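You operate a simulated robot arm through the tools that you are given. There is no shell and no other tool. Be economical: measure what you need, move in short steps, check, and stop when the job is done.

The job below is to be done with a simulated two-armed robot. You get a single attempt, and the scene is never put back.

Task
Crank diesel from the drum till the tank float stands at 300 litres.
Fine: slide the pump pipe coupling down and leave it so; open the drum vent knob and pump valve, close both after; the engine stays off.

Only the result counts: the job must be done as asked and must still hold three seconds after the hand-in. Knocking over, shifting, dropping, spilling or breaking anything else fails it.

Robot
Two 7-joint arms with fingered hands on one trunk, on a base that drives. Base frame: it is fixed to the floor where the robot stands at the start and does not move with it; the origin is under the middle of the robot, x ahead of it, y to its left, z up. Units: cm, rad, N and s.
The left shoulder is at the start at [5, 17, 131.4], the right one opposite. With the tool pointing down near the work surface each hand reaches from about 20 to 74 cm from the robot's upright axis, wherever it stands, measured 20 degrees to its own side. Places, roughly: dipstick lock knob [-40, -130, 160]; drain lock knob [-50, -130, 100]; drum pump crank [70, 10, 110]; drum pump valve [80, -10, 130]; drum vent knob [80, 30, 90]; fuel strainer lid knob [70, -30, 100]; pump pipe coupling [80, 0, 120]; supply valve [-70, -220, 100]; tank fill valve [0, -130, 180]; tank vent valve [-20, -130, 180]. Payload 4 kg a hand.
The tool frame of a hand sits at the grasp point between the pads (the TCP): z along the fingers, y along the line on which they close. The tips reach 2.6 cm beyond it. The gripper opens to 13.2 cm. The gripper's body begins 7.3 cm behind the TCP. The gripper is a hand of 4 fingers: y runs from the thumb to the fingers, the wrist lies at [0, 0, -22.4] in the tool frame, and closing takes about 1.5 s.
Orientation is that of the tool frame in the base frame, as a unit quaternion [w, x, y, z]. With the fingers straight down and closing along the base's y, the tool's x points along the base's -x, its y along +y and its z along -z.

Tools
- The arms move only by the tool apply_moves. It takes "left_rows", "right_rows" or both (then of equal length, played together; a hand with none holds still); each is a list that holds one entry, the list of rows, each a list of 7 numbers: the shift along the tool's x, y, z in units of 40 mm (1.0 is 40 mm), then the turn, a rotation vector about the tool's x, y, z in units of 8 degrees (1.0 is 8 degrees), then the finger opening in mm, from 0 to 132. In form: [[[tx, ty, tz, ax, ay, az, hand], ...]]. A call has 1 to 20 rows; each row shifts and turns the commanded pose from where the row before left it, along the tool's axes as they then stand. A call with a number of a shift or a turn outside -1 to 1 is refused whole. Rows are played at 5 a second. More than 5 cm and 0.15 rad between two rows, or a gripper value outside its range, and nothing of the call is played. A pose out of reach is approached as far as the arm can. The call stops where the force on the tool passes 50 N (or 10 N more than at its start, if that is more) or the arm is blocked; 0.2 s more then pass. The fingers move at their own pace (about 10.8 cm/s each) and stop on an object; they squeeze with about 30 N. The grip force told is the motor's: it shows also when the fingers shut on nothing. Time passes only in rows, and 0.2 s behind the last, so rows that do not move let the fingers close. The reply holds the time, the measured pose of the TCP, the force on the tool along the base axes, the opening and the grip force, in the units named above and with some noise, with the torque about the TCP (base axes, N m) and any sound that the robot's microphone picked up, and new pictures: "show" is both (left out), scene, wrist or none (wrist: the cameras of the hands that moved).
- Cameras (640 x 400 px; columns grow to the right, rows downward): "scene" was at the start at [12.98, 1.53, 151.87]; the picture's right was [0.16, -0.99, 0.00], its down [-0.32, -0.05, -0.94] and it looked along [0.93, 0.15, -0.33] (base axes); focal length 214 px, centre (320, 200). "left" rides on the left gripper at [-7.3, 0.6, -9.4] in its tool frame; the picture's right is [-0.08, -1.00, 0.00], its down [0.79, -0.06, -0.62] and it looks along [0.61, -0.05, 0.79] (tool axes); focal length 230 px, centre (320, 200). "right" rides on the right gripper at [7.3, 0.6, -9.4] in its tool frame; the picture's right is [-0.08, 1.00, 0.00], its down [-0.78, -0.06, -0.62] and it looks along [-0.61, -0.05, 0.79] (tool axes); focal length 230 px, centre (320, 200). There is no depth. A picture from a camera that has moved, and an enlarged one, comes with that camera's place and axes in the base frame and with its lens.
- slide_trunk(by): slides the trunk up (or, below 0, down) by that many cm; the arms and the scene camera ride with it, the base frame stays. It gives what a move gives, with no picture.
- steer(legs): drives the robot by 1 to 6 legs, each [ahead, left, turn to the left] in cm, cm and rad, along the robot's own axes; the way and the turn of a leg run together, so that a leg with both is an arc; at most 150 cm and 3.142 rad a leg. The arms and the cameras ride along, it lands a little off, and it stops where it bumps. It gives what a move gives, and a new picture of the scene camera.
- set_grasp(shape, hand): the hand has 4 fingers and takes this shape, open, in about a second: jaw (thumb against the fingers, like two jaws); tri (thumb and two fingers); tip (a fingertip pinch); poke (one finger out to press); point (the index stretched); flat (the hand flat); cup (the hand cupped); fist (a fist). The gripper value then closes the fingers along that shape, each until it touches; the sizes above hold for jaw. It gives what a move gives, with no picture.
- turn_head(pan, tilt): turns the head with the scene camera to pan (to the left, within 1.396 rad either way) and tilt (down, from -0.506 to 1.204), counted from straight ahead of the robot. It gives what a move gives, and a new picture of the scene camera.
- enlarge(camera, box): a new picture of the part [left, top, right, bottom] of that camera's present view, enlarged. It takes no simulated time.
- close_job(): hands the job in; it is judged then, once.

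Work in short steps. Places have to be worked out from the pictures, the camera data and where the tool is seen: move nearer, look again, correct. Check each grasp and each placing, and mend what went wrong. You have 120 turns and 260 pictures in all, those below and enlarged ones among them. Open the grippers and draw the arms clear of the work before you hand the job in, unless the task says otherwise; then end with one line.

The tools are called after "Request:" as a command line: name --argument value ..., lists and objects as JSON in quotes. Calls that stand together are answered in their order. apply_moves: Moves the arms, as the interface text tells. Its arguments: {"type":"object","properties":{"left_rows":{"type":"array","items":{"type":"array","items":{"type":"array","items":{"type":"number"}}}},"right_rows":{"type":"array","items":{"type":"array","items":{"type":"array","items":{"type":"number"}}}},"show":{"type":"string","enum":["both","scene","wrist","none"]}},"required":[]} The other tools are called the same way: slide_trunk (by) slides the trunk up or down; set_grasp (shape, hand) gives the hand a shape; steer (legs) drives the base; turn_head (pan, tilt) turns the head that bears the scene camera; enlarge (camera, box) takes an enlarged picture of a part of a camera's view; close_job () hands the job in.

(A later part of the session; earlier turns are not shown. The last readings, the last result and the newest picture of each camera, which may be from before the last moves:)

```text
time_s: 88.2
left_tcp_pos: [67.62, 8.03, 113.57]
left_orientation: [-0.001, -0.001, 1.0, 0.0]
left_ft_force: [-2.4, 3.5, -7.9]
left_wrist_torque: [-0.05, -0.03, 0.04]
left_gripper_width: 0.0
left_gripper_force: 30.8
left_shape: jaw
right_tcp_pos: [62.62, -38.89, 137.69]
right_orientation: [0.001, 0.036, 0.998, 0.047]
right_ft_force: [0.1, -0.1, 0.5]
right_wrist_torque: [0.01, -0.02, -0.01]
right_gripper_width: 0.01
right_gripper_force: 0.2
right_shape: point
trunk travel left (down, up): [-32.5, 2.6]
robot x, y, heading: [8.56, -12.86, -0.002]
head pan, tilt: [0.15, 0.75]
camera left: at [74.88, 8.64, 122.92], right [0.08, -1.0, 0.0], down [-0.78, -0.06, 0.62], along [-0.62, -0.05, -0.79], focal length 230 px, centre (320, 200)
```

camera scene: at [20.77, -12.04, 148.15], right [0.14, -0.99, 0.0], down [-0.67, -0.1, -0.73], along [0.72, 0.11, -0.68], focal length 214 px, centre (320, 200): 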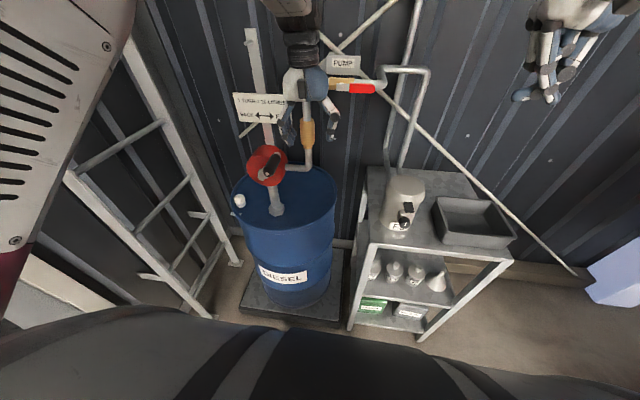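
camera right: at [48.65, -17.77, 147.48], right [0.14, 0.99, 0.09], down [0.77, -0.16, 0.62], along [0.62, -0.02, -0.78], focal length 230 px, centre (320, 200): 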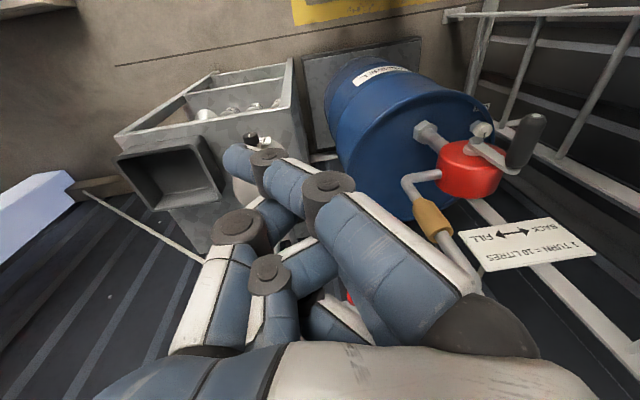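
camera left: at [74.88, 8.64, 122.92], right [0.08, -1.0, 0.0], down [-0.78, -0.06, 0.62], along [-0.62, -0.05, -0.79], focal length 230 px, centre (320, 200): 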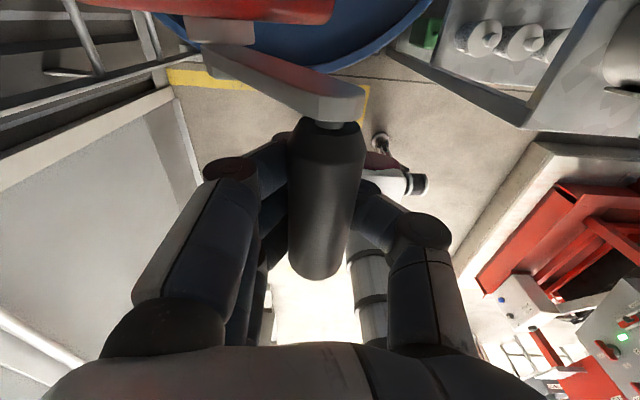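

Gripped. Cranking on by 60° (to θ≈101°) and checking forces.

Request:
apply_moves --left_rows '[[[0, -0.415, 0.469, 0, 0, 0, 0], [0, -0.28, 0.561, 0, 0, 0, 0], [0, -0.125, 0.614, 0, 0, 0, 0], [0, 0.038, 0.625, 0, 0, 0, 0], [0, 0, 0, 0, 0, 0, 0]]]'

```text
time_s: 89.4
left_tcp_pos: [67.45, 4.58, 104.75]
left_orientation: [0.0, -0.001, 1.0, 0.0]
left_ft_force: [0.2, 0.4, 1.4]
left_wrist_torque: [-0.02, -0.02, 0.0]
left_gripper_width: 0.01
left_gripper_force: 29.7
left_shape: jaw
right_tcp_pos: [62.59, -38.89, 137.7]
right_orientation: [0.001, 0.036, 0.998, 0.047]
right_ft_force: [0.0, -0.4, 0.0]
right_wrist_torque: [-0.02, -0.01, 0.0]
right_gripper_width: 0.0
right_gripper_force: 0.0
right_shape: point
trunk travel left (down, up): [-32.5, 2.6]
robot x, y, heading: [8.65, -13.37, -0.003]
head pan, tilt: [0.15, 0.75]
camera scene: at [20.73, -12.01, 148.15], right [0.14, -0.99, 0.0], down [-0.67, -0.1, -0.73], along [0.72, 0.11, -0.68], focal length 214 px, centre (320, 200)
camera left: at [74.66, 5.26, 113.97], right [0.08, -1.0, 0.0], down [-0.78, -0.06, 0.62], along [-0.61, -0.05, -0.79], focal length 230 px, centre (320, 200)
```

scene: 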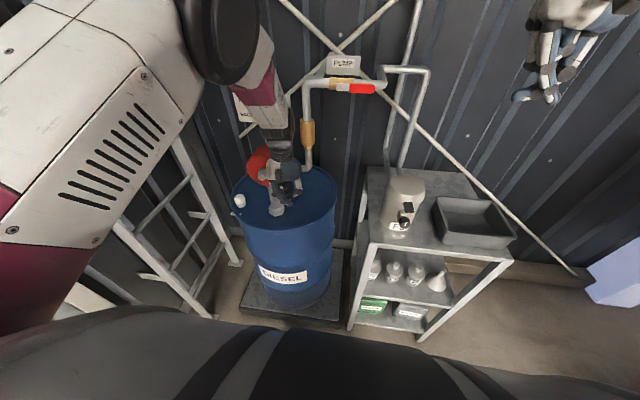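
left: 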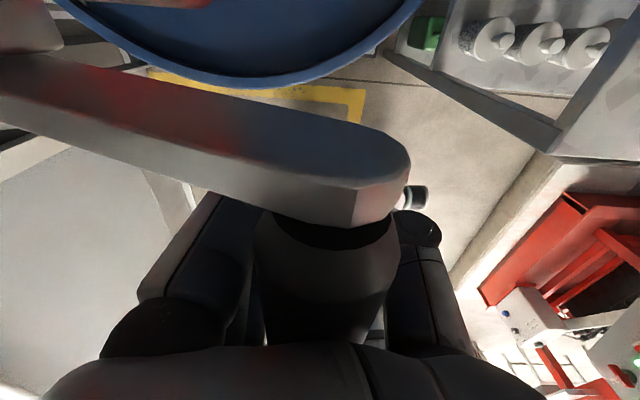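

The crank resisted and the handle slid up toward the palm (handle now at θ≈75°, about 5 cm above TCP). That's fine: I keep the palm pushing it down, following the circle with the TCP about 5.5 cm lower, to the bottom.

Request:
apply_moves --left_rows '[[[0, 0.04, 0.81, 0, 0, 0, 0], [0, 0.08, 0.625, 0, 0, 0, 0], [0, 0.24, 0.575, 0, 0, 0, 0], [0, 0.38, 0.5, 0, 0, 0, 0], [0, 0.5, 0.375, 0, 0, 0, 0], [0, 0, 0, 0, 0, 0, 0]]]'

Request:
enlarge --camera "scene" --box '[210, 110, 338, 230]'

```text
time_s: 90.6
left_tcp_pos: [67.52, 6.96, 93.83]
left_orientation: [-0.001, 0.018, 1.0, -0.006]
left_ft_force: [2.4, -26.7, -2.2]
left_wrist_torque: [2.94, 0.46, -2.4]
left_gripper_width: 0.0
left_gripper_force: 29.4
left_shape: jaw
right_tcp_pos: [62.41, -39.27, 137.69]
right_orientation: [0.001, 0.039, 0.998, 0.047]
right_ft_force: [0.2, 1.0, 0.3]
right_wrist_torque: [-0.1, -0.05, 0.01]
right_gripper_width: 0.0
right_gripper_force: 0.1
right_shape: point
trunk travel left (down, up): [-32.5, 2.6]
robot x, y, heading: [8.73, -13.01, -0.009]
head pan, tilt: [0.15, 0.75]
stopped in row 5 (left hand): the force on the tool passed its limit at 87 N (the readings are from after the stop); the commanded pose is now the measured one
camera scene: at [20.7, -12.06, 148.14], right [0.14, -0.99, 0.0], down [-0.68, -0.1, -0.73], along [0.72, 0.1, -0.68], focal length 214 px, centre (320, 200)
camera left: at [74.77, 7.46, 103.11], right [0.04, -1.0, 0.01], down [-0.79, -0.02, 0.62], along [-0.62, -0.03, -0.79], focal length 230 px, centre (320, 200)
```

scene: 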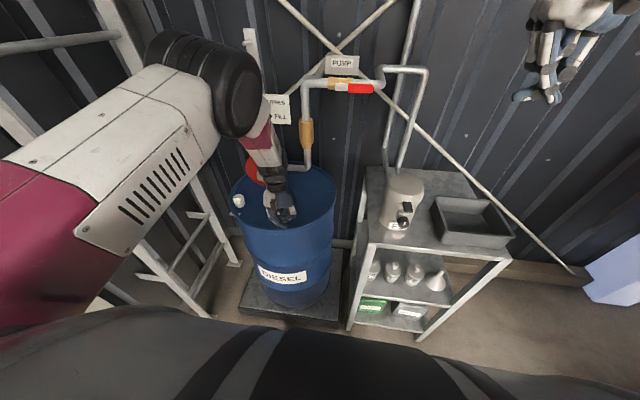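
left: 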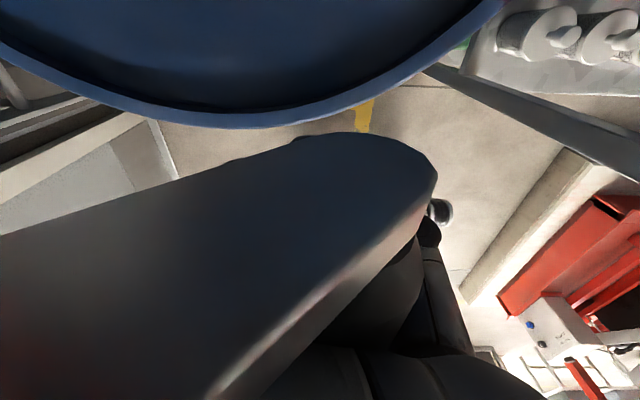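

```text
3.33 times, centred on (274, 170) of scene
camera zoom: at [20.7, -12.06, 148.14], right [0.14, -0.99, 0.0], down [-0.68, -0.1, -0.73], along [0.72, 0.1, -0.68], focal length 715 px, centre (473, 300)
```

zoom: 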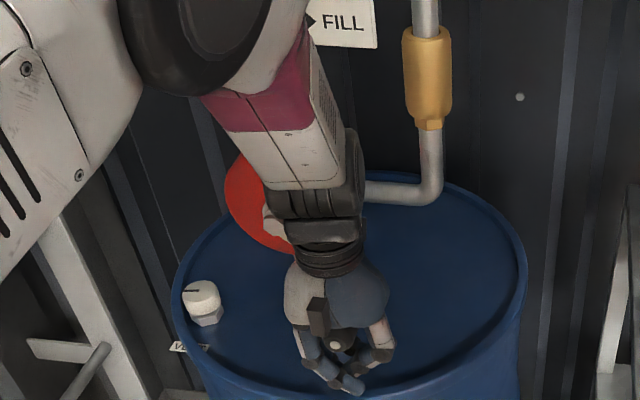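

The peak force with its torque shows the wrist camera (on the +x side) hit the crank arm. I release, rise clear, and will re-grip with the hand pitched ~35° forward so the camera sits above.

Request:
apply_moves --left_rows '[[[0, -0.2, 0, 0, 0, 0, 30], [0, 0, 0, 0, 0, 0, 75], [0, 0, 0, 0, 0, 0, 85], [0, -0.1, -0.4, 0, 0, 0, 85], [0, -0.1, -0.6, 0, 0, 0, 85], [0, 0, -0.8, 0, 0, 0, 85], [0, 0, -0.8, 0, 0, 0, 85], [0, 0, -0.8, 0, 0, 0, 85], [0, 0, -0.8, 0, 0, 0, 85], [0, 0, -0.8, 0, 0, 0, 85], [0, 0, 0, 0, 0, 0, 85]]]'

Request:
enlarge --camera "scene" --box '[210, 110, 338, 230]'

```text
time_s: 93.0
left_tcp_pos: [67.41, 5.95, 113.86]
left_orientation: [-0.001, 0.013, 1.0, -0.003]
left_ft_force: [0.0, 0.3, -0.1]
left_wrist_torque: [-0.03, -0.03, 0.0]
left_gripper_width: 8.45
left_gripper_force: 0.0
left_shape: jaw
right_tcp_pos: [62.6, -39.32, 137.68]
right_orientation: [0.001, 0.038, 0.998, 0.047]
right_ft_force: [-0.6, 0.7, -0.4]
right_wrist_torque: [0.01, 0.05, 0.03]
right_gripper_width: 0.0
right_gripper_force: 0.1
right_shape: point
trunk travel left (down, up): [-32.5, 2.6]
robot x, y, heading: [8.74, -13.37, -0.007]
head pan, tilt: [0.15, 0.75]
camera scene: at [20.8, -12.14, 148.14], right [0.14, -0.99, 0.0], down [-0.68, -0.1, -0.73], along [0.72, 0.1, -0.68], focal length 214 px, centre (320, 200)
camera left: at [74.68, 6.54, 123.14], right [0.05, -1.0, 0.01], down [-0.78, -0.04, 0.62], along [-0.62, -0.04, -0.79], focal length 230 px, centre (320, 200)
```

scene: 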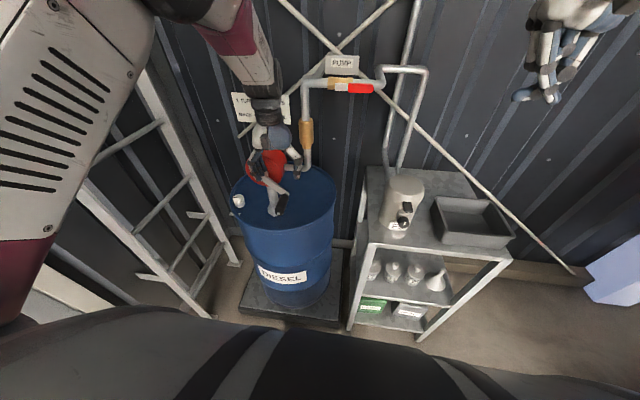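
left: 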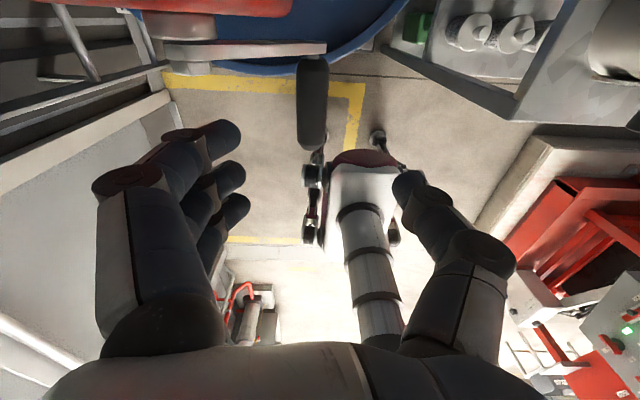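

```text
3.33 times, centred on (274, 170) of scene
camera zoom: at [20.8, -12.14, 148.14], right [0.14, -0.99, 0.0], down [-0.68, -0.1, -0.73], along [0.72, 0.1, -0.68], focal length 715 px, centre (473, 300)
```

zoom: 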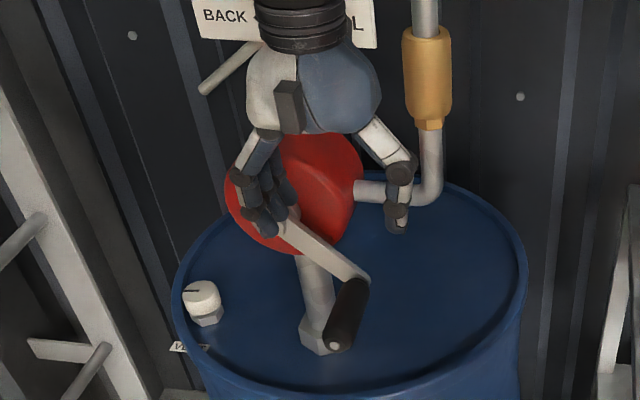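

Free now; the handle sits at about (y 6.8, z 100), θ≈133°. I pull back, pitch the hand 35° forward, and come to a pre-grasp behind and above it.

Request:
apply_moves --left_rows '[[[0.5, 0, 0, 0, 0, 0, 80], [0.5, 0, 0, 0, 0, 0, 80], [0.5, 0, 0, 0, 0, 0, 80], [0, 0, 0, 0, -1, 0, 80], [0, 0, 0, 0, -1, 0, 80], [0, 0, 0, 0, -1, 0, 80], [0, 0, 0, 0, -1, 0, 80], [0, 0, 0, 0, -0.4, 0, 75], [0.46, 0.1, 0.7, 0, 0, 0, 75], [0.46, 0.11, 0.79, 0, 0, 0, 75], [0, 0, 0, 0, 0, 0, 75]]]'

Request:
enlarge --camera "scene" --box '[210, 110, 338, 230]'

```text
time_s: 95.4
left_tcp_pos: [62.02, 6.97, 106.79]
left_orientation: [0.302, 0.011, 0.953, -0.007]
left_ft_force: [-1.5, 0.4, 0.2]
left_wrist_torque: [0.02, -0.03, 0.0]
left_gripper_width: 7.56
left_gripper_force: 0.0
left_shape: jaw
right_tcp_pos: [62.41, -39.31, 137.72]
right_orientation: [0.001, 0.038, 0.998, 0.047]
right_ft_force: [0.3, 0.0, -0.6]
right_wrist_torque: [-0.02, -0.02, 0.0]
right_gripper_width: 0.01
right_gripper_force: 0.0
right_shape: point
trunk travel left (down, up): [-32.5, 2.6]
robot x, y, heading: [8.56, -13.35, -0.013]
head pan, tilt: [0.15, 0.75]
camera scene: at [20.68, -12.22, 148.16], right [0.14, -0.99, 0.0], down [-0.67, -0.1, -0.73], along [0.72, 0.1, -0.68], focal length 214 px, centre (320, 200)
camera left: at [62.52, 7.61, 118.59], right [0.04, -1.0, 0.05], down [-1.0, -0.04, 0.05], along [-0.05, -0.05, -1.0], focal length 230 px, centre (320, 200)
```

scene: 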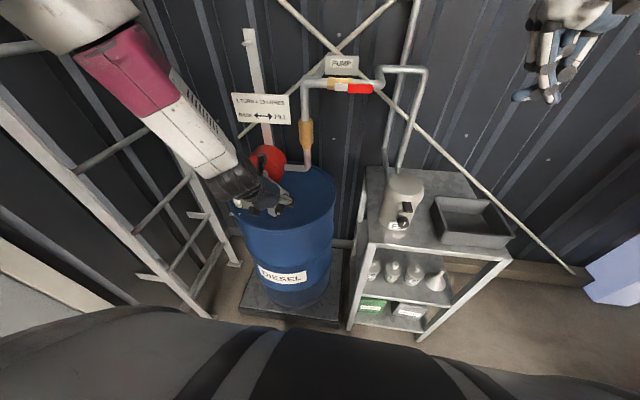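
left: 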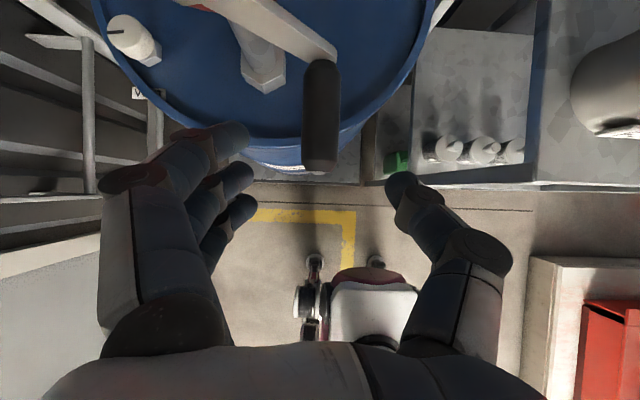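

```text
3.33 times, centred on (274, 170) of scene
camera zoom: at [20.68, -12.22, 148.16], right [0.14, -0.99, 0.0], down [-0.67, -0.1, -0.73], along [0.72, 0.1, -0.68], focal length 715 px, centre (473, 300)
```

zoom: 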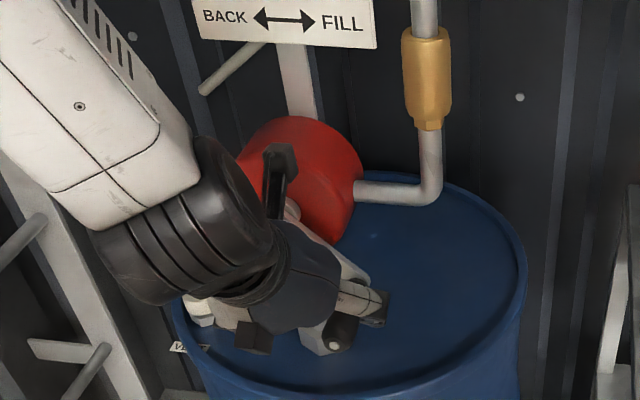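

The camera is now safely above the hand, and the handle lies straight ahead at y≈6.7. I advance 9 cm along the tool axis and close.

Request:
apply_moves --left_rows '[[[0, -0.07, 0.6, 0, 0, 0, 70], [0, 0, 0.6, 0, 0, 0, 65], [0, 0, 0.6, 0, 0, 0, 60], [0, 0, 0.4, 0, 0, 0, 60], [0, 0, 0, 0, 0, 0, 30], [0, 0, 0, 0, 0, 0, 0], [0, 0, 0, 0, 0, 0, 0], [0, 0, 0, 0, 0, 0, 0], [0, 0, 0, 0, 0, 0, 0]]]' --show "wrist"

```text
time_s: 97.4
left_tcp_pos: [67.1, 6.49, 99.73]
left_orientation: [0.301, 0.01, 0.953, -0.007]
left_ft_force: [2.1, -3.7, -9.0]
left_wrist_torque: [0.01, 0.0, 0.04]
left_gripper_width: 0.54
left_gripper_force: 29.8
left_shape: jaw
right_tcp_pos: [62.6, -39.32, 137.6]
right_orientation: [0.001, 0.038, 0.998, 0.047]
right_ft_force: [-0.4, -0.6, -0.5]
right_wrist_torque: [0.06, 0.05, -0.01]
right_gripper_width: 0.02
right_gripper_force: 0.1
right_shape: point
trunk travel left (down, up): [-32.5, 2.6]
robot x, y, heading: [8.62, -13.35, -0.007]
head pan, tilt: [0.15, 0.75]
camera left: at [67.65, 7.18, 111.39], right [0.04, -1.0, 0.05], down [-1.0, -0.04, 0.06], along [-0.05, -0.05, -1.0], focal length 230 px, centre (320, 200)
```

left: 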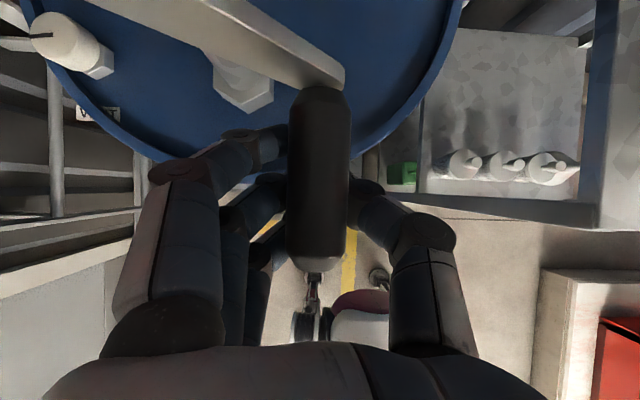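

Caged again. I crank through the bottom to θ≈208°, with moves resolved in the pitched tool frame.

Request:
apply_moves --left_rows '[[[0.238, 0.504, 0.34, 0, 0, 0, 0], [0.156, 0.594, 0.222, 0, 0, 0, 0], [0.062, 0.644, 0.088, 0, 0, 0, 0], [-0.036, 0.65, -0.051, 0, 0, 0, 0], [-0.131, 0.612, -0.187, 0, 0, 0, 0], [0, 0, 0, 0, 0, 0, 0]]]'

Request:
enlarge --camera "scene" --box '[210, 110, 338, 230]'

```text
time_s: 98.8
left_tcp_pos: [67.14, 18.85, 97.46]
left_orientation: [0.301, 0.008, 0.953, -0.006]
left_ft_force: [-15.9, 8.0, -15.7]
left_wrist_torque: [-0.11, 0.05, 0.31]
left_gripper_width: 0.4
left_gripper_force: 30.2
left_shape: jaw
right_tcp_pos: [62.43, -39.11, 137.64]
right_orientation: [0.0, 0.037, 0.998, 0.047]
right_ft_force: [-0.3, 0.5, 0.9]
right_wrist_torque: [-0.01, 0.0, 0.01]
right_gripper_width: 0.02
right_gripper_force: 0.1
right_shape: point
trunk travel left (down, up): [-32.5, 2.6]
robot x, y, heading: [8.76, -13.41, -0.01]
head pan, tilt: [0.15, 0.75]
camera scene: at [20.68, -11.96, 148.15], right [0.14, -0.99, 0.0], down [-0.67, -0.1, -0.73], along [0.72, 0.1, -0.68], focal length 214 px, centre (320, 200)
camera left: at [67.73, 19.53, 109.25], right [0.04, -1.0, 0.05], down [-1.0, -0.04, 0.05], along [-0.05, -0.05, -1.0], focal length 230 px, centre (320, 200)
```

scene: 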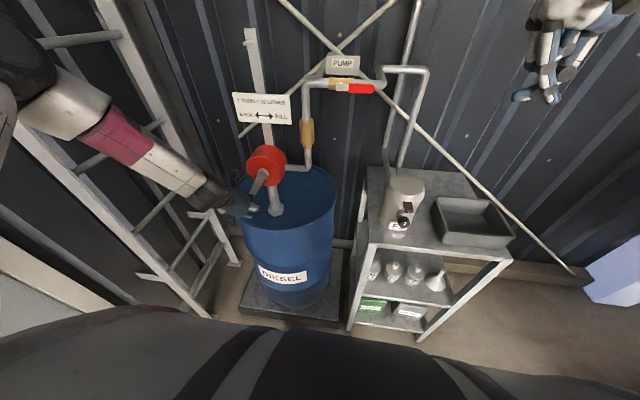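
left: 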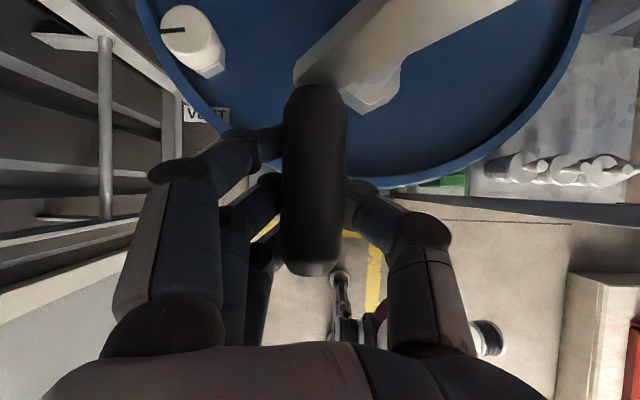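

```text
3.33 times, centred on (274, 170) of scene
camera zoom: at [20.68, -11.96, 148.15], right [0.14, -0.99, 0.0], down [-0.67, -0.1, -0.73], along [0.72, 0.1, -0.68], focal length 715 px, centre (473, 300)
```

zoom: 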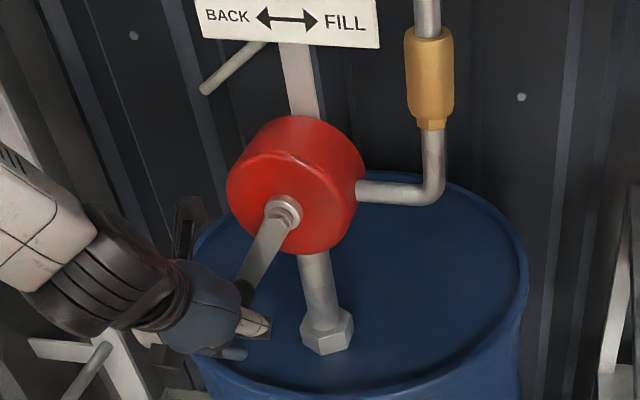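

Working well: the crank is at about 208°. I continue up the left side to the top (358°).

Request:
apply_moves --left_rows '[[[-0.218, 0.532, -0.311, 0, 0, 0, 0], [-0.289, 0.415, -0.413, 0, 0, 0, 0], [-0.341, 0.271, -0.487, 0, 0, 0, 0], [-0.37, 0.108, -0.527, 0, 0, 0, 0], [-0.373, -0.063, -0.532, 0, 0, 0, 0], [-0.351, -0.229, -0.501, 0, 0, 0, 0], [-0.305, -0.379, -0.435, 0, 0, 0, 0], [-0.238, -0.504, -0.34, 0, 0, 0, 0], [-0.156, -0.594, -0.222, 0, 0, 0, 0], [-0.062, -0.644, -0.088, 0, 0, 0, 0], [0, 0, 0, 0, 0, 0, 0]]]'

Request:
enlarge --camera "scene" --box '[210, 110, 338, 230]'

```text
time_s: 101.2
left_tcp_pos: [67.31, 14.46, 115.96]
left_orientation: [0.298, 0.01, 0.955, -0.009]
left_ft_force: [-6.1, -0.5, -40.2]
left_wrist_torque: [-0.1, -0.01, 0.18]
left_gripper_width: 0.31
left_gripper_force: 30.2
left_shape: jaw
right_tcp_pos: [62.83, -39.13, 137.6]
right_orientation: [0.0, 0.037, 0.998, 0.046]
right_ft_force: [-0.1, 0.0, 0.9]
right_wrist_torque: [0.0, 0.01, -0.01]
right_gripper_width: 0.01
right_gripper_force: 0.1
right_shape: point
trunk travel left (down, up): [-32.5, 2.6]
robot x, y, heading: [8.81, -13.12, -0.01]
head pan, tilt: [0.15, 0.75]
camera scene: at [21.03, -11.93, 148.11], right [0.14, -0.99, 0.0], down [-0.68, -0.1, -0.73], along [0.72, 0.1, -0.68], focal length 214 px, centre (320, 200)
camera left: at [67.96, 15.15, 127.75], right [0.04, -1.0, 0.05], down [-1.0, -0.04, 0.06], along [-0.06, -0.06, -1.0], focal length 230 px, centre (320, 200)
```

scene: 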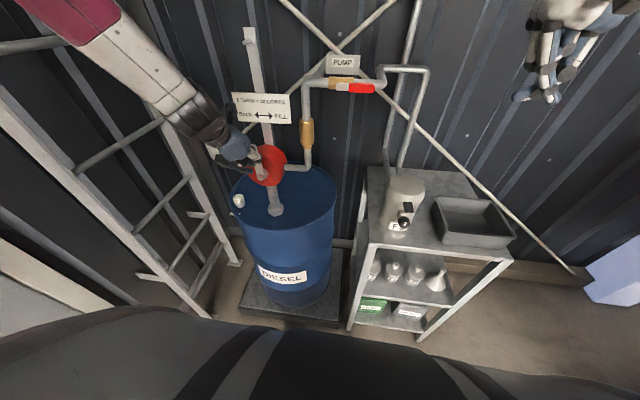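
left: 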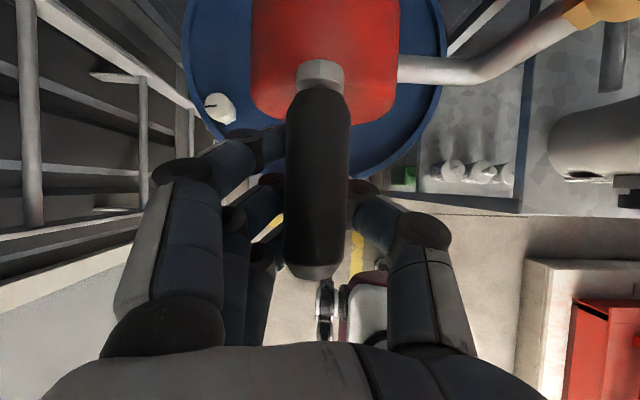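

```text
3.33 times, centred on (274, 170) of scene
camera zoom: at [21.03, -11.93, 148.11], right [0.14, -0.99, 0.0], down [-0.68, -0.1, -0.73], along [0.72, 0.1, -0.68], focal length 715 px, centre (473, 300)
```

zoom: 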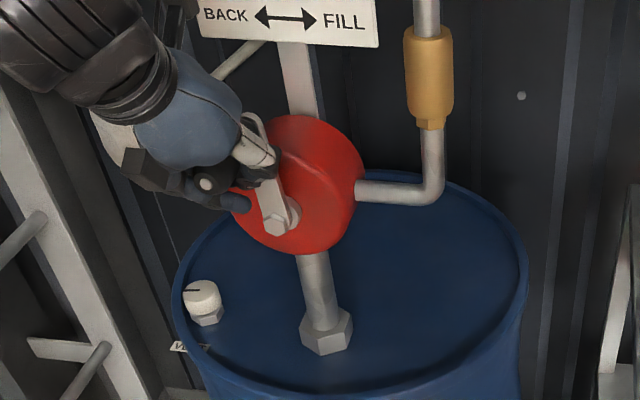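

One full turn done. I check the gauge now by turning the head to the tank.

Request:
turn_head --pan -1.3 --tilt 0.1

```text
time_s: 102.7
left_tcp_pos: [67.34, 14.35, 115.97]
left_orientation: [0.298, 0.011, 0.955, -0.008]
left_ft_force: [-6.6, -1.7, -39.6]
left_wrist_torque: [-0.12, -0.01, 0.14]
left_gripper_width: 0.32
left_gripper_force: 30.2
left_shape: jaw
right_tcp_pos: [62.73, -39.08, 137.58]
right_orientation: [0.0, 0.037, 0.998, 0.046]
right_ft_force: [-0.4, -0.2, 0.5]
right_wrist_torque: [-0.02, 0.01, -0.01]
right_gripper_width: 0.03
right_gripper_force: 0.0
right_shape: point
trunk travel left (down, up): [-32.5, 2.6]
robot x, y, heading: [8.94, -12.95, -0.009]
head pan, tilt: [-1.3, 0.099]
camera scene: at [15.22, -22.05, 154.04], right [-0.97, -0.26, 0.0], down [-0.03, 0.1, -1.0], along [0.26, -0.96, -0.1], focal length 214 px, centre (320, 200)
```

scene: 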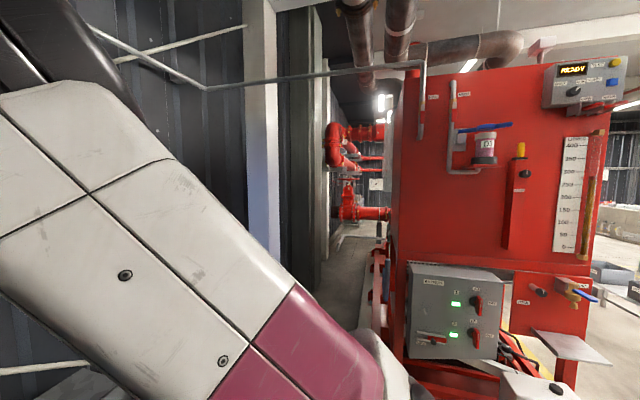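

Request:
enlarge --camera "scene" --box '[540, 125, 636, 260]'

Request:
enlarge --camera "scene" --box '[564, 140, 612, 190]'

```text
2.96 times, centred on (588, 192) of scene
camera zoom: at [15.22, -22.05, 154.04], right [-0.97, -0.26, 0.0], down [-0.03, 0.1, -1.0], along [0.26, -0.96, -0.1], focal length 636 px, centre (-474, 222)
```

zoom: 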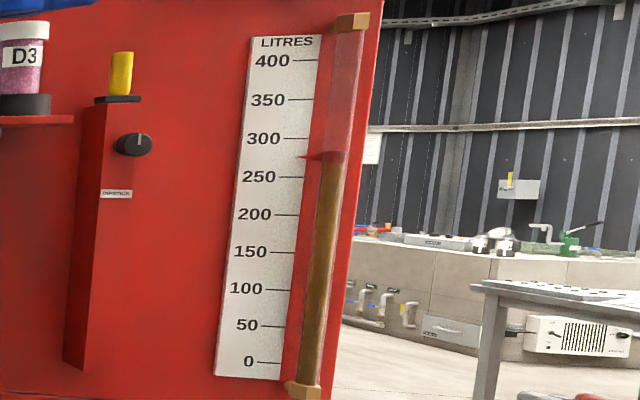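

```text
8.00 times, centred on (588, 165) of scene
camera zoom: at [15.22, -22.05, 154.04], right [-0.97, -0.26, 0.0], down [-0.03, 0.1, -1.0], along [0.26, -0.96, -0.1], focal length 1716 px, centre (-1824, 480)
```

zoom: 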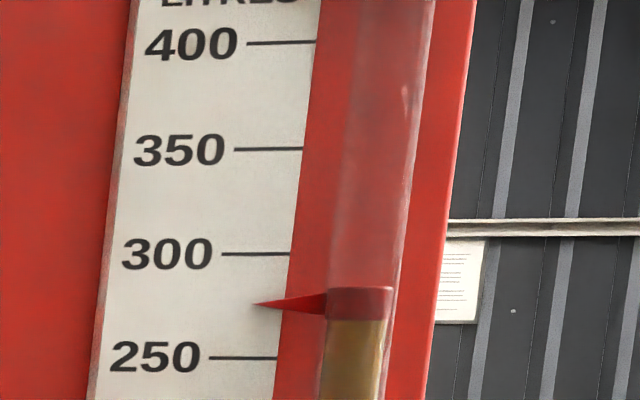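

The pointer reads ≈275.7 L (started ≈266), matching 10 L/turn; about 2.4 turns remain. I crank the next downstroke, letting the hand drop relative to the handle so the palm pushes it.

Request:
apply_moves --left_rows '[[[0.086, -0.628, 0.123, 0, 0, 0, 5], [0.244, -0.585, 0.348, 0, 0, 0, 5], [0.436, -0.503, 0.623, 0, 0, 0, 5], [0.504, -0.385, 0.719, 0, 0, 0, 5], [0.551, -0.243, 0.786, 0, 0, 0, 5], [0.504, -0.083, 0.719, 0, 0, 0, 5], [0.36, 0.083, 0.514, 0, 0, 0, 5], [0.336, 0.243, 0.479, 0, 0, 0, 5], [0, 0, 0, 0, 0, 0, 5]]]' --show "wrist"

```text
time_s: 104.7
left_tcp_pos: [66.89, 5.88, 95.57]
left_orientation: [0.301, 0.01, 0.953, -0.007]
left_ft_force: [0.0, 0.0, 0.2]
left_wrist_torque: [0.01, 0.01, 0.0]
left_gripper_width: 0.52
left_gripper_force: 0.0
left_shape: jaw
right_tcp_pos: [62.46, -39.23, 137.62]
right_orientation: [0.001, 0.037, 0.998, 0.047]
right_ft_force: [0.2, -0.3, 0.0]
right_wrist_torque: [0.01, -0.01, 0.02]
right_gripper_width: 0.01
right_gripper_force: 0.1
right_shape: point
trunk travel left (down, up): [-32.5, 2.6]
robot x, y, heading: [8.82, -12.84, -0.01]
head pan, tilt: [-1.3, 0.099]
camera left: at [67.45, 6.43, 107.24], right [0.04, -1.0, 0.05], down [-1.0, -0.04, 0.05], along [-0.05, -0.05, -1.0], focal length 230 px, centre (320, 200)
```

left: 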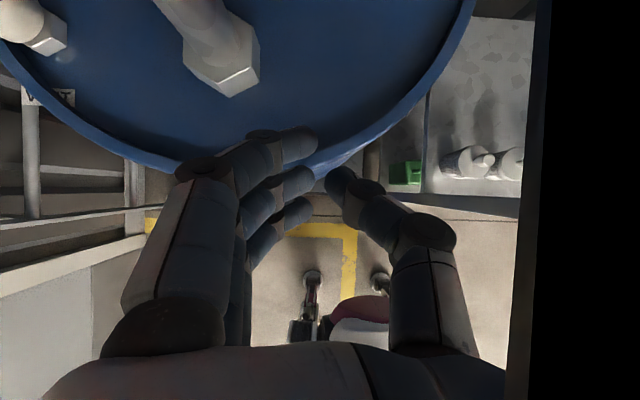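

The handle isn't between the fingers any more. I look at the scene to see where the crank is.

Request:
turn_head --pan 0.3 --tilt 0.7

Request:
enlarge --camera "scene" --box '[230, 90, 390, 230]'

```text
time_s: 106.4
left_tcp_pos: [67.02, 5.7, 95.53]
left_orientation: [0.302, 0.01, 0.953, -0.006]
left_ft_force: [-0.2, 0.0, 0.3]
left_wrist_torque: [0.01, 0.02, -0.02]
left_gripper_width: 0.5
left_gripper_force: 0.1
left_shape: jaw
right_tcp_pos: [62.49, -39.23, 137.55]
right_orientation: [0.0, 0.038, 0.998, 0.047]
right_ft_force: [-0.5, -0.2, 0.1]
right_wrist_torque: [0.01, -0.02, 0.01]
right_gripper_width: 0.02
right_gripper_force: 0.1
right_shape: point
trunk travel left (down, up): [-32.5, 2.6]
robot x, y, heading: [8.87, -13.47, -0.012]
head pan, tilt: [0.3, 0.7]
camera scene: at [20.7, -10.88, 148.57], right [0.29, -0.96, 0.0], down [-0.62, -0.18, -0.77], along [0.73, 0.22, -0.64], focal length 214 px, centre (320, 200)
```

scene: 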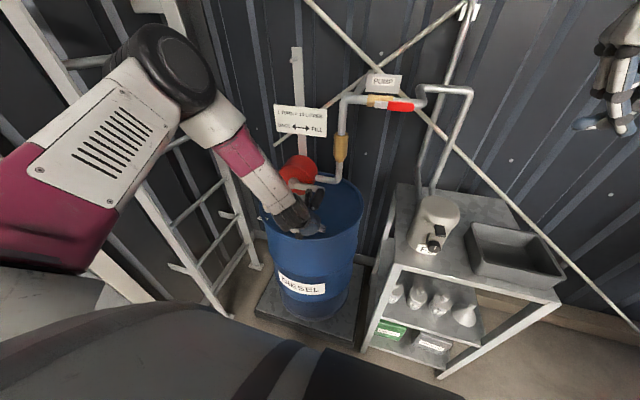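

```text
2.86 times, centred on (310, 160) of scene
camera zoom: at [20.7, -10.88, 148.57], right [0.29, -0.96, 0.0], down [-0.62, -0.18, -0.77], along [0.73, 0.22, -0.64], focal length 613 px, centre (349, 314)
```

zoom: 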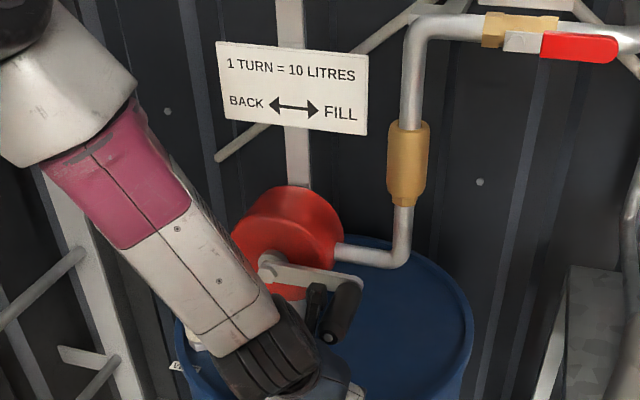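

The crank stands at θ≈91° with the handle just right of the hand. I back out, rise, and set up for a deeper grip (handle nearer the palm) so the downstroke is pushed positively.

Request:
apply_moves --left_rows '[[[0.51, 0, -0.36, 0, 0, 0, 40], [0.51, 0, -0.36, 0, 0, 0, 75], [0.51, 0, -0.36, 0, 0, 0, 80], [0.51, 0, -0.36, 0, 0, 0, 80], [-0.56, -0.08, -0.8, 0, 0, 0, 80], [-0.56, -0.08, -0.8, 0, 0, 0, 80], [-0.56, -0.08, -0.8, 0, 0, 0, 80], [-0.56, -0.08, -0.8, 0, 0, 0, 80], [-0.54, 0, 0.38, 0, 0, 0, 80], [-0.54, 0, 0.38, 0, 0, 0, 80], [0, 0, 0, 0, 0, 0, 80]]]'

```text
time_s: 108.8
left_tcp_pos: [62.35, 4.87, 111.04]
left_orientation: [0.302, 0.011, 0.953, -0.007]
left_ft_force: [0.2, -0.1, 0.1]
left_wrist_torque: [-0.02, -0.01, 0.04]
left_gripper_width: 7.94
left_gripper_force: 0.1
left_shape: jaw
right_tcp_pos: [62.51, -39.15, 137.56]
right_orientation: [0.001, 0.038, 0.998, 0.047]
right_ft_force: [-0.4, 0.3, 0.8]
right_wrist_torque: [-0.02, -0.02, 0.03]
right_gripper_width: 0.0
right_gripper_force: 0.2
right_shape: point
trunk travel left (down, up): [-32.5, 2.6]
robot x, y, heading: [8.51, -13.05, -0.005]
head pan, tilt: [0.3, 0.7]
camera scene: at [20.68, -10.84, 148.57], right [0.29, -0.96, 0.0], down [-0.62, -0.19, -0.76], along [0.73, 0.22, -0.64], focal length 214 px, centre (320, 200)
camera left: at [62.85, 5.55, 122.83], right [0.04, -1.0, 0.05], down [-1.0, -0.04, 0.05], along [-0.05, -0.05, -1.0], focal length 230 px, centre (320, 200)
```

scene: 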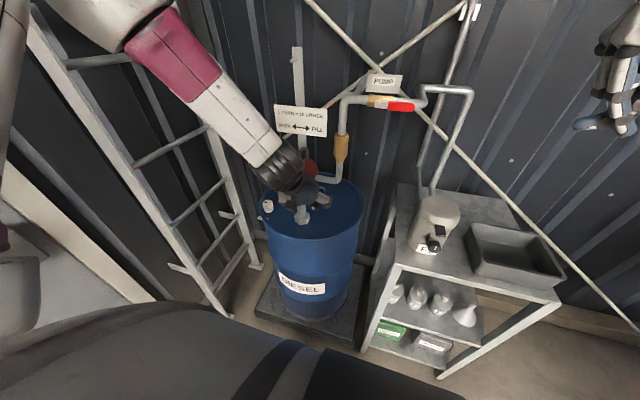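
left: 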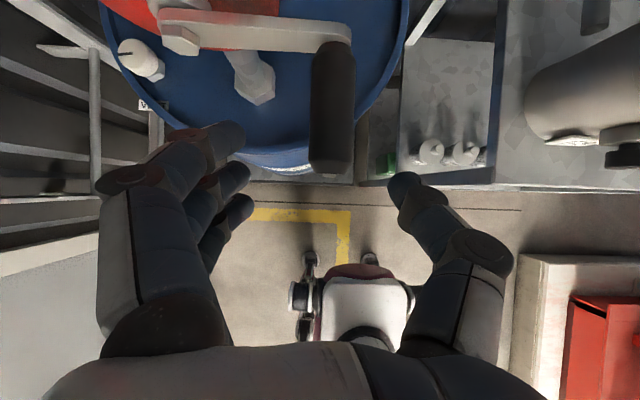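

Handle is at y≈4.1, straight ahead. I advance, close firmly, and crank on about 60°.

Request:
apply_moves --left_rows '[[[0, -0.18, 0.6, 0, 0, 0, 75], [0, 0, 0.6, 0, 0, 0, 65], [0, 0, 0.6, 0, 0, 0, 60], [0, 0, 0.45, 0, 0, 0, 60], [0, 0, 0, 0, 0, 0, 30], [0, 0, 0, 0, 0, 0, 0], [0, 0, 0, 0, 0, 0, 0], [0, 0, 0, 0, 0, 0, 0], [0, 0, 0, 0, 0, 0, 0], [0.363, 0.095, 0.518, 0, 0, 0, 0], [0.337, 0.255, 0.481, 0, 0, 0, 0], [0.288, 0.399, 0.41, 0, 0, 0, 0], [0, 0, 0, 0, 0, 0, 0]]]' --show "wrist"

```text
time_s: 111.6
left_tcp_pos: [67.38, 6.82, 96.96]
left_orientation: [0.301, 0.011, 0.954, -0.007]
left_ft_force: [0.1, -0.3, -0.6]
left_wrist_torque: [0.02, -0.03, 0.0]
left_gripper_width: 0.01
left_gripper_force: 30.3
left_shape: jaw
right_tcp_pos: [62.43, -39.19, 137.58]
right_orientation: [0.001, 0.038, 0.998, 0.047]
right_ft_force: [0.3, 0.6, 0.0]
right_wrist_torque: [0.0, 0.01, 0.0]
right_gripper_width: 0.0
right_gripper_force: 0.1
right_shape: point
trunk travel left (down, up): [-32.5, 2.6]
robot x, y, heading: [8.49, -13.6, -0.007]
head pan, tilt: [0.3, 0.7]
camera left: at [67.94, 7.5, 108.63], right [0.04, -1.0, 0.05], down [-1.0, -0.04, 0.05], along [-0.05, -0.05, -1.0], focal length 230 px, centre (320, 200)
```

left: 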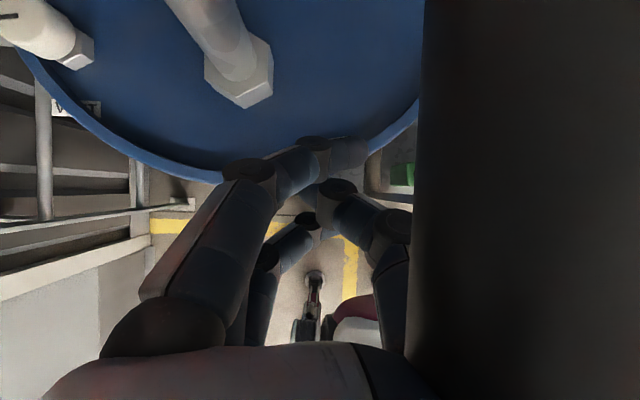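

The squeeze pops the handle out on the thumb side during downstrokes, so for that part I'll push from above with closed fingertips and only cage the rest. I back out, rise and come over the handle with a closed hand, then push down to θ≈140°.

Request:
apply_moves --left_rows '[[[0.51, 0, -0.36, 0, 0, 0, 0], [0.51, 0, -0.36, 0, 0, 0, 0], [0.51, 0, -0.36, 0, 0, 0, 0], [0.51, 0, -0.36, 0, 0, 0, 0], [-0.474, -0.125, -0.676, 0, 0, 0, 0], [-0.474, -0.125, -0.676, 0, 0, 0, 0], [-0.474, -0.125, -0.676, 0, 0, 0, 0], [-0.474, -0.125, -0.676, 0, 0, 0, 0], [-0.474, -0.125, -0.676, 0, 0, 0, 0], [-0.6, 0, 0.42, 0, 0, 0, 0], [-0.6, 0, 0.42, 0, 0, 0, 0], [-0.6, 0, 0.42, 0, 0, 0, 0], [0, 0, 0, 0, 0, 0, 0]]]' --show "wrist"

Request:
enlarge --camera "scene" --box '[230, 90, 390, 230]'

```text
time_s: 114.4
left_tcp_pos: [66.17, 4.53, 113.51]
left_orientation: [0.302, 0.01, 0.953, -0.007]
left_ft_force: [-0.1, -0.4, 0.2]
left_wrist_torque: [0.0, 0.0, -0.01]
left_gripper_width: 0.0
left_gripper_force: 30.0
left_shape: jaw
right_tcp_pos: [62.42, -39.1, 137.6]
right_orientation: [0.001, 0.037, 0.998, 0.046]
right_ft_force: [-0.6, 1.1, -0.1]
right_wrist_torque: [0.01, -0.02, 0.01]
right_gripper_width: 0.0
right_gripper_force: 0.2
right_shape: point
trunk travel left (down, up): [-32.5, 2.6]
robot x, y, heading: [8.69, -13.6, -0.01]
head pan, tilt: [0.3, 0.7]
camera left: at [66.67, 5.25, 125.29], right [0.04, -1.0, 0.05], down [-1.0, -0.04, 0.05], along [-0.05, -0.05, -1.0], focal length 230 px, centre (320, 200)
```

left: 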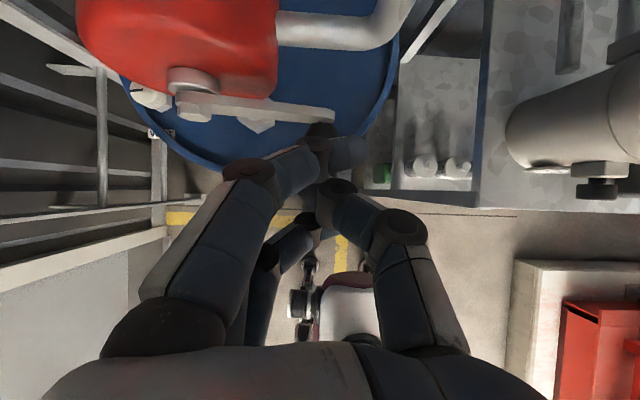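

```text
2.86 times, centred on (310, 160) of scene
camera zoom: at [20.64, -10.83, 148.58], right [0.29, -0.96, 0.0], down [-0.62, -0.19, -0.77], along [0.73, 0.22, -0.64], focal length 613 px, centre (349, 314)
```

zoom: 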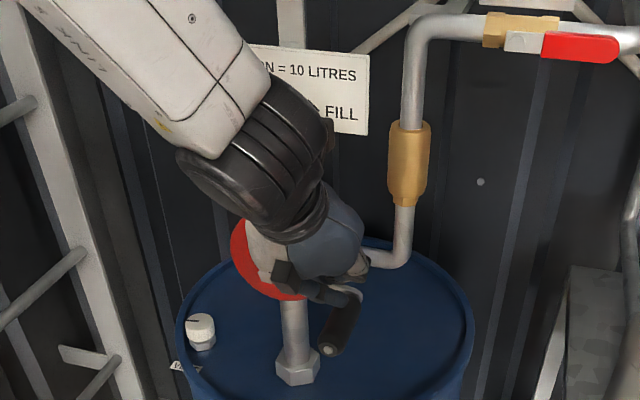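

The closed hand is above the handle (now θ≈103°). Pushing it down along its arc to about 140°.

Request:
apply_moves --left_rows '[[[0.502, 0, 0.717, 0, 0, 0, 0], [0.287, -0.125, 0.41, 0, 0, 0, 0], [0.344, 0.05, 0.491, 0, 0, 0, 0], [0.344, 0.25, 0.491, 0, 0, 0, 0], [0.2, 0.25, 0.287, 0, 0, 0, 0], [0, 0, 0, 0, 0, 0, 0]]]' --show "wrist"

Request:
enlarge --camera "scene" --box '[230, 90, 390, 230]'

```text
time_s: 115.8
left_tcp_pos: [66.36, 6.0, 101.65]
left_orientation: [0.301, 0.011, 0.953, -0.007]
left_ft_force: [-0.5, -1.6, 0.3]
left_wrist_torque: [-0.03, 0.01, 0.04]
left_gripper_width: 0.0
left_gripper_force: 29.8
left_shape: jaw
right_tcp_pos: [62.38, -39.19, 137.67]
right_orientation: [0.001, 0.038, 0.998, 0.047]
right_ft_force: [-0.2, 0.3, 0.2]
right_wrist_torque: [0.02, 0.05, 0.03]
right_gripper_width: 0.0
right_gripper_force: 0.1
right_shape: point
trunk travel left (down, up): [-32.5, 2.6]
robot x, y, heading: [8.78, -12.92, -0.012]
head pan, tilt: [0.3, 0.7]
camera left: at [66.83, 6.73, 113.41], right [0.04, -1.0, 0.05], down [-1.0, -0.04, 0.05], along [-0.05, -0.05, -1.0], focal length 230 px, centre (320, 200)
```

left: 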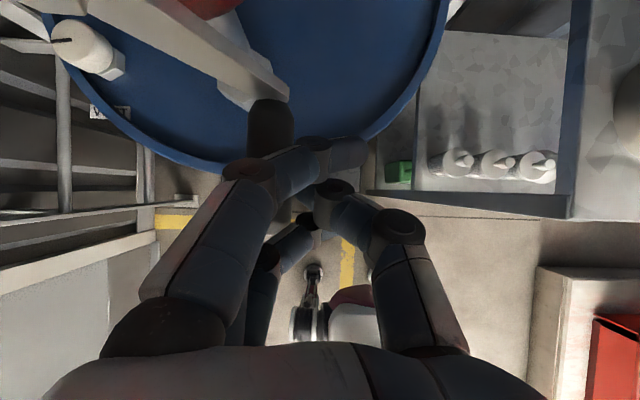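

```text
2.86 times, centred on (310, 160) of scene
camera zoom: at [20.68, -10.9, 148.57], right [0.29, -0.96, 0.0], down [-0.62, -0.18, -0.77], along [0.73, 0.22, -0.64], focal length 613 px, centre (349, 314)
```

zoom: 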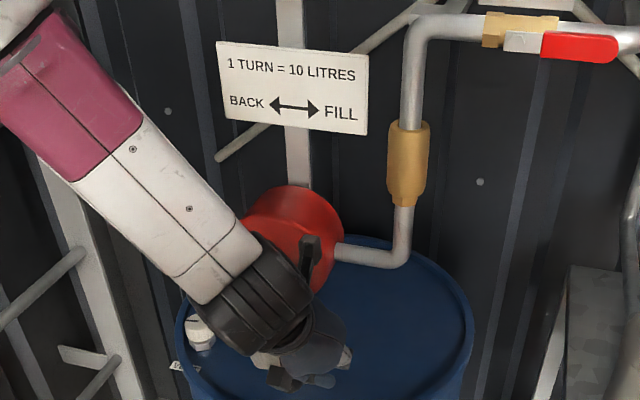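

The handle is now at θ≈150° (about y 9.2, z 98.3). I draw back, open, and line up for the cage grip.

Request:
apply_moves --left_rows '[[[0, 0, -0.75, 0, 0, 0, 0], [0, 0, -0.75, 0, 0, 0, 0], [0, 0, -0.75, 0, 0, 0, 40], [0, 0.4, 0, 0, 0, 0, 75], [0, 0.38, 0, 0, 0, 0, 75], [0.324, 0, 0.81, 0, 0, 0, 75], [0, 0, 0, 0, 0, 0, 75]]]' --show "wrist"

```text
time_s: 117.4
left_tcp_pos: [61.84, 9.45, 105.65]
left_orientation: [0.303, 0.01, 0.953, -0.006]
left_ft_force: [-0.1, -0.1, 0.1]
left_wrist_torque: [0.07, -0.03, 0.01]
left_gripper_width: 7.42
left_gripper_force: 0.0
left_shape: jaw
right_tcp_pos: [62.39, -39.25, 137.72]
right_orientation: [0.002, 0.037, 0.998, 0.047]
right_ft_force: [-0.8, -0.4, -1.4]
right_wrist_torque: [-0.02, -0.04, 0.05]
right_gripper_width: 0.01
right_gripper_force: 0.1
right_shape: point
trunk travel left (down, up): [-32.5, 2.6]
robot x, y, heading: [8.89, -13.23, -0.009]
head pan, tilt: [0.3, 0.7]
camera left: at [62.36, 9.99, 117.36], right [0.04, -1.0, 0.05], down [-1.0, -0.04, 0.05], along [-0.05, -0.05, -1.0], focal length 230 px, centre (320, 200)
```

left: 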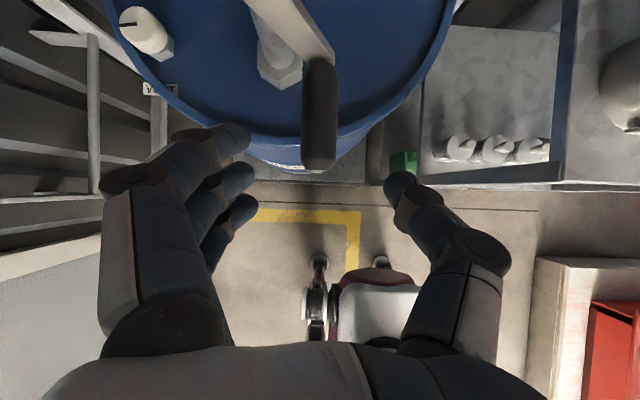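

Alignment is identical to the earlier good grasp. I advance, close, and crank through the bottom to θ≈240°.

Request:
apply_moves --left_rows '[[[0, -0.07, 0.6, 0, 0, 0, 70], [0, 0, 0.6, 0, 0, 0, 65], [0, 0, 0.6, 0, 0, 0, 60], [0, 0, 0.4, 0, 0, 0, 60], [0, 0, 0, 0, 0, 0, 30], [0, 0, 0, 0, 0, 0, 0], [0, 0, 0, 0, 0, 0, 0], [0, 0, 0, 0, 0, 0, 0], [0, 0, 0, 0, 0, 0, 0], [0.141, 0.591, 0.201, 0, 0, 0, 0], [0.048, 0.635, 0.068, 0, 0, 0, 0], [-0.048, 0.635, -0.068, 0, 0, 0, 0], [-0.141, 0.591, -0.201, 0, 0, 0, 0], [-0.224, 0.508, -0.319, 0, 0, 0, 0], [-0.292, 0.39, -0.416, 0, 0, 0, 0], [0, 0, 0, 0, 0, 0, 0]]]' --show "wrist"

```text
time_s: 120.8
left_tcp_pos: [67.09, 22.46, 101.93]
left_orientation: [0.301, 0.011, 0.954, -0.008]
left_ft_force: [-14.6, 6.0, -5.2]
left_wrist_torque: [-0.05, 0.13, 0.02]
left_gripper_width: 1.27
left_gripper_force: 29.6
left_shape: jaw
right_tcp_pos: [62.51, -39.07, 137.71]
right_orientation: [0.001, 0.037, 0.998, 0.047]
right_ft_force: [-0.4, -0.4, -0.3]
right_wrist_torque: [0.01, 0.01, 0.0]
right_gripper_width: 0.0
right_gripper_force: 0.0
right_shape: point
trunk travel left (down, up): [-32.5, 2.6]
robot x, y, heading: [8.83, -13.51, -0.003]
head pan, tilt: [0.3, 0.7]
camera left: at [67.64, 23.12, 113.67], right [0.04, -1.0, 0.05], down [-1.0, -0.04, 0.05], along [-0.05, -0.05, -1.0], focal length 230 px, centre (320, 200)
```

left: 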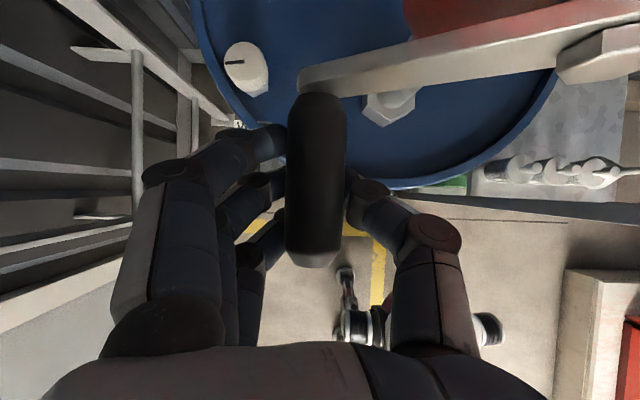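

The crank is firmly held at ~240°. Continuing over the top to ~θ=45°.

Request:
apply_moves --left_rows '[[[-0.339, 0.245, -0.484, 0, 0, 0, 0], [-0.364, 0.084, -0.52, 0, 0, 0, 0], [-0.364, -0.084, -0.52, 0, 0, 0, 0], [-0.339, -0.245, -0.484, 0, 0, 0, 0], [-0.292, -0.39, -0.416, 0, 0, 0, 0], [-0.224, -0.508, -0.319, 0, 0, 0, 0], [-0.141, -0.591, -0.201, 0, 0, 0, 0], [-0.048, -0.635, -0.068, 0, 0, 0, 0], [0.048, -0.635, 0.068, 0, 0, 0, 0], [0.141, -0.591, 0.201, 0, 0, 0, 0], [0.224, -0.508, 0.319, 0, 0, 0, 0], [0, 0, 0, 0, 0, 0, 0]]]' --show "wrist"

```text
time_s: 123.4
left_tcp_pos: [66.86, 7.18, 113.62]
left_orientation: [0.301, 0.009, 0.954, -0.007]
left_ft_force: [2.0, 9.2, -12.5]
left_wrist_torque: [-0.38, 0.29, 0.2]
left_gripper_width: 0.65
left_gripper_force: 29.9
left_shape: jaw
right_tcp_pos: [62.63, -38.83, 137.64]
right_orientation: [0.001, 0.037, 0.998, 0.046]
right_ft_force: [-0.1, 0.3, -0.3]
right_wrist_torque: [-0.03, -0.02, 0.01]
right_gripper_width: 0.0
right_gripper_force: 0.1
right_shape: point
trunk travel left (down, up): [-32.5, 2.6]
robot x, y, heading: [8.82, -13.38, -0.01]
head pan, tilt: [0.3, 0.7]
camera left: at [67.5, 7.95, 125.46], right [0.04, -1.0, 0.05], down [-1.0, -0.04, 0.06], along [-0.05, -0.06, -1.0], focal length 230 px, centre (320, 200)
```

left: 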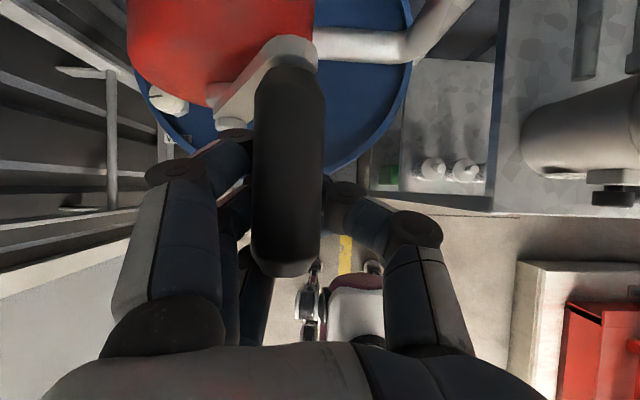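

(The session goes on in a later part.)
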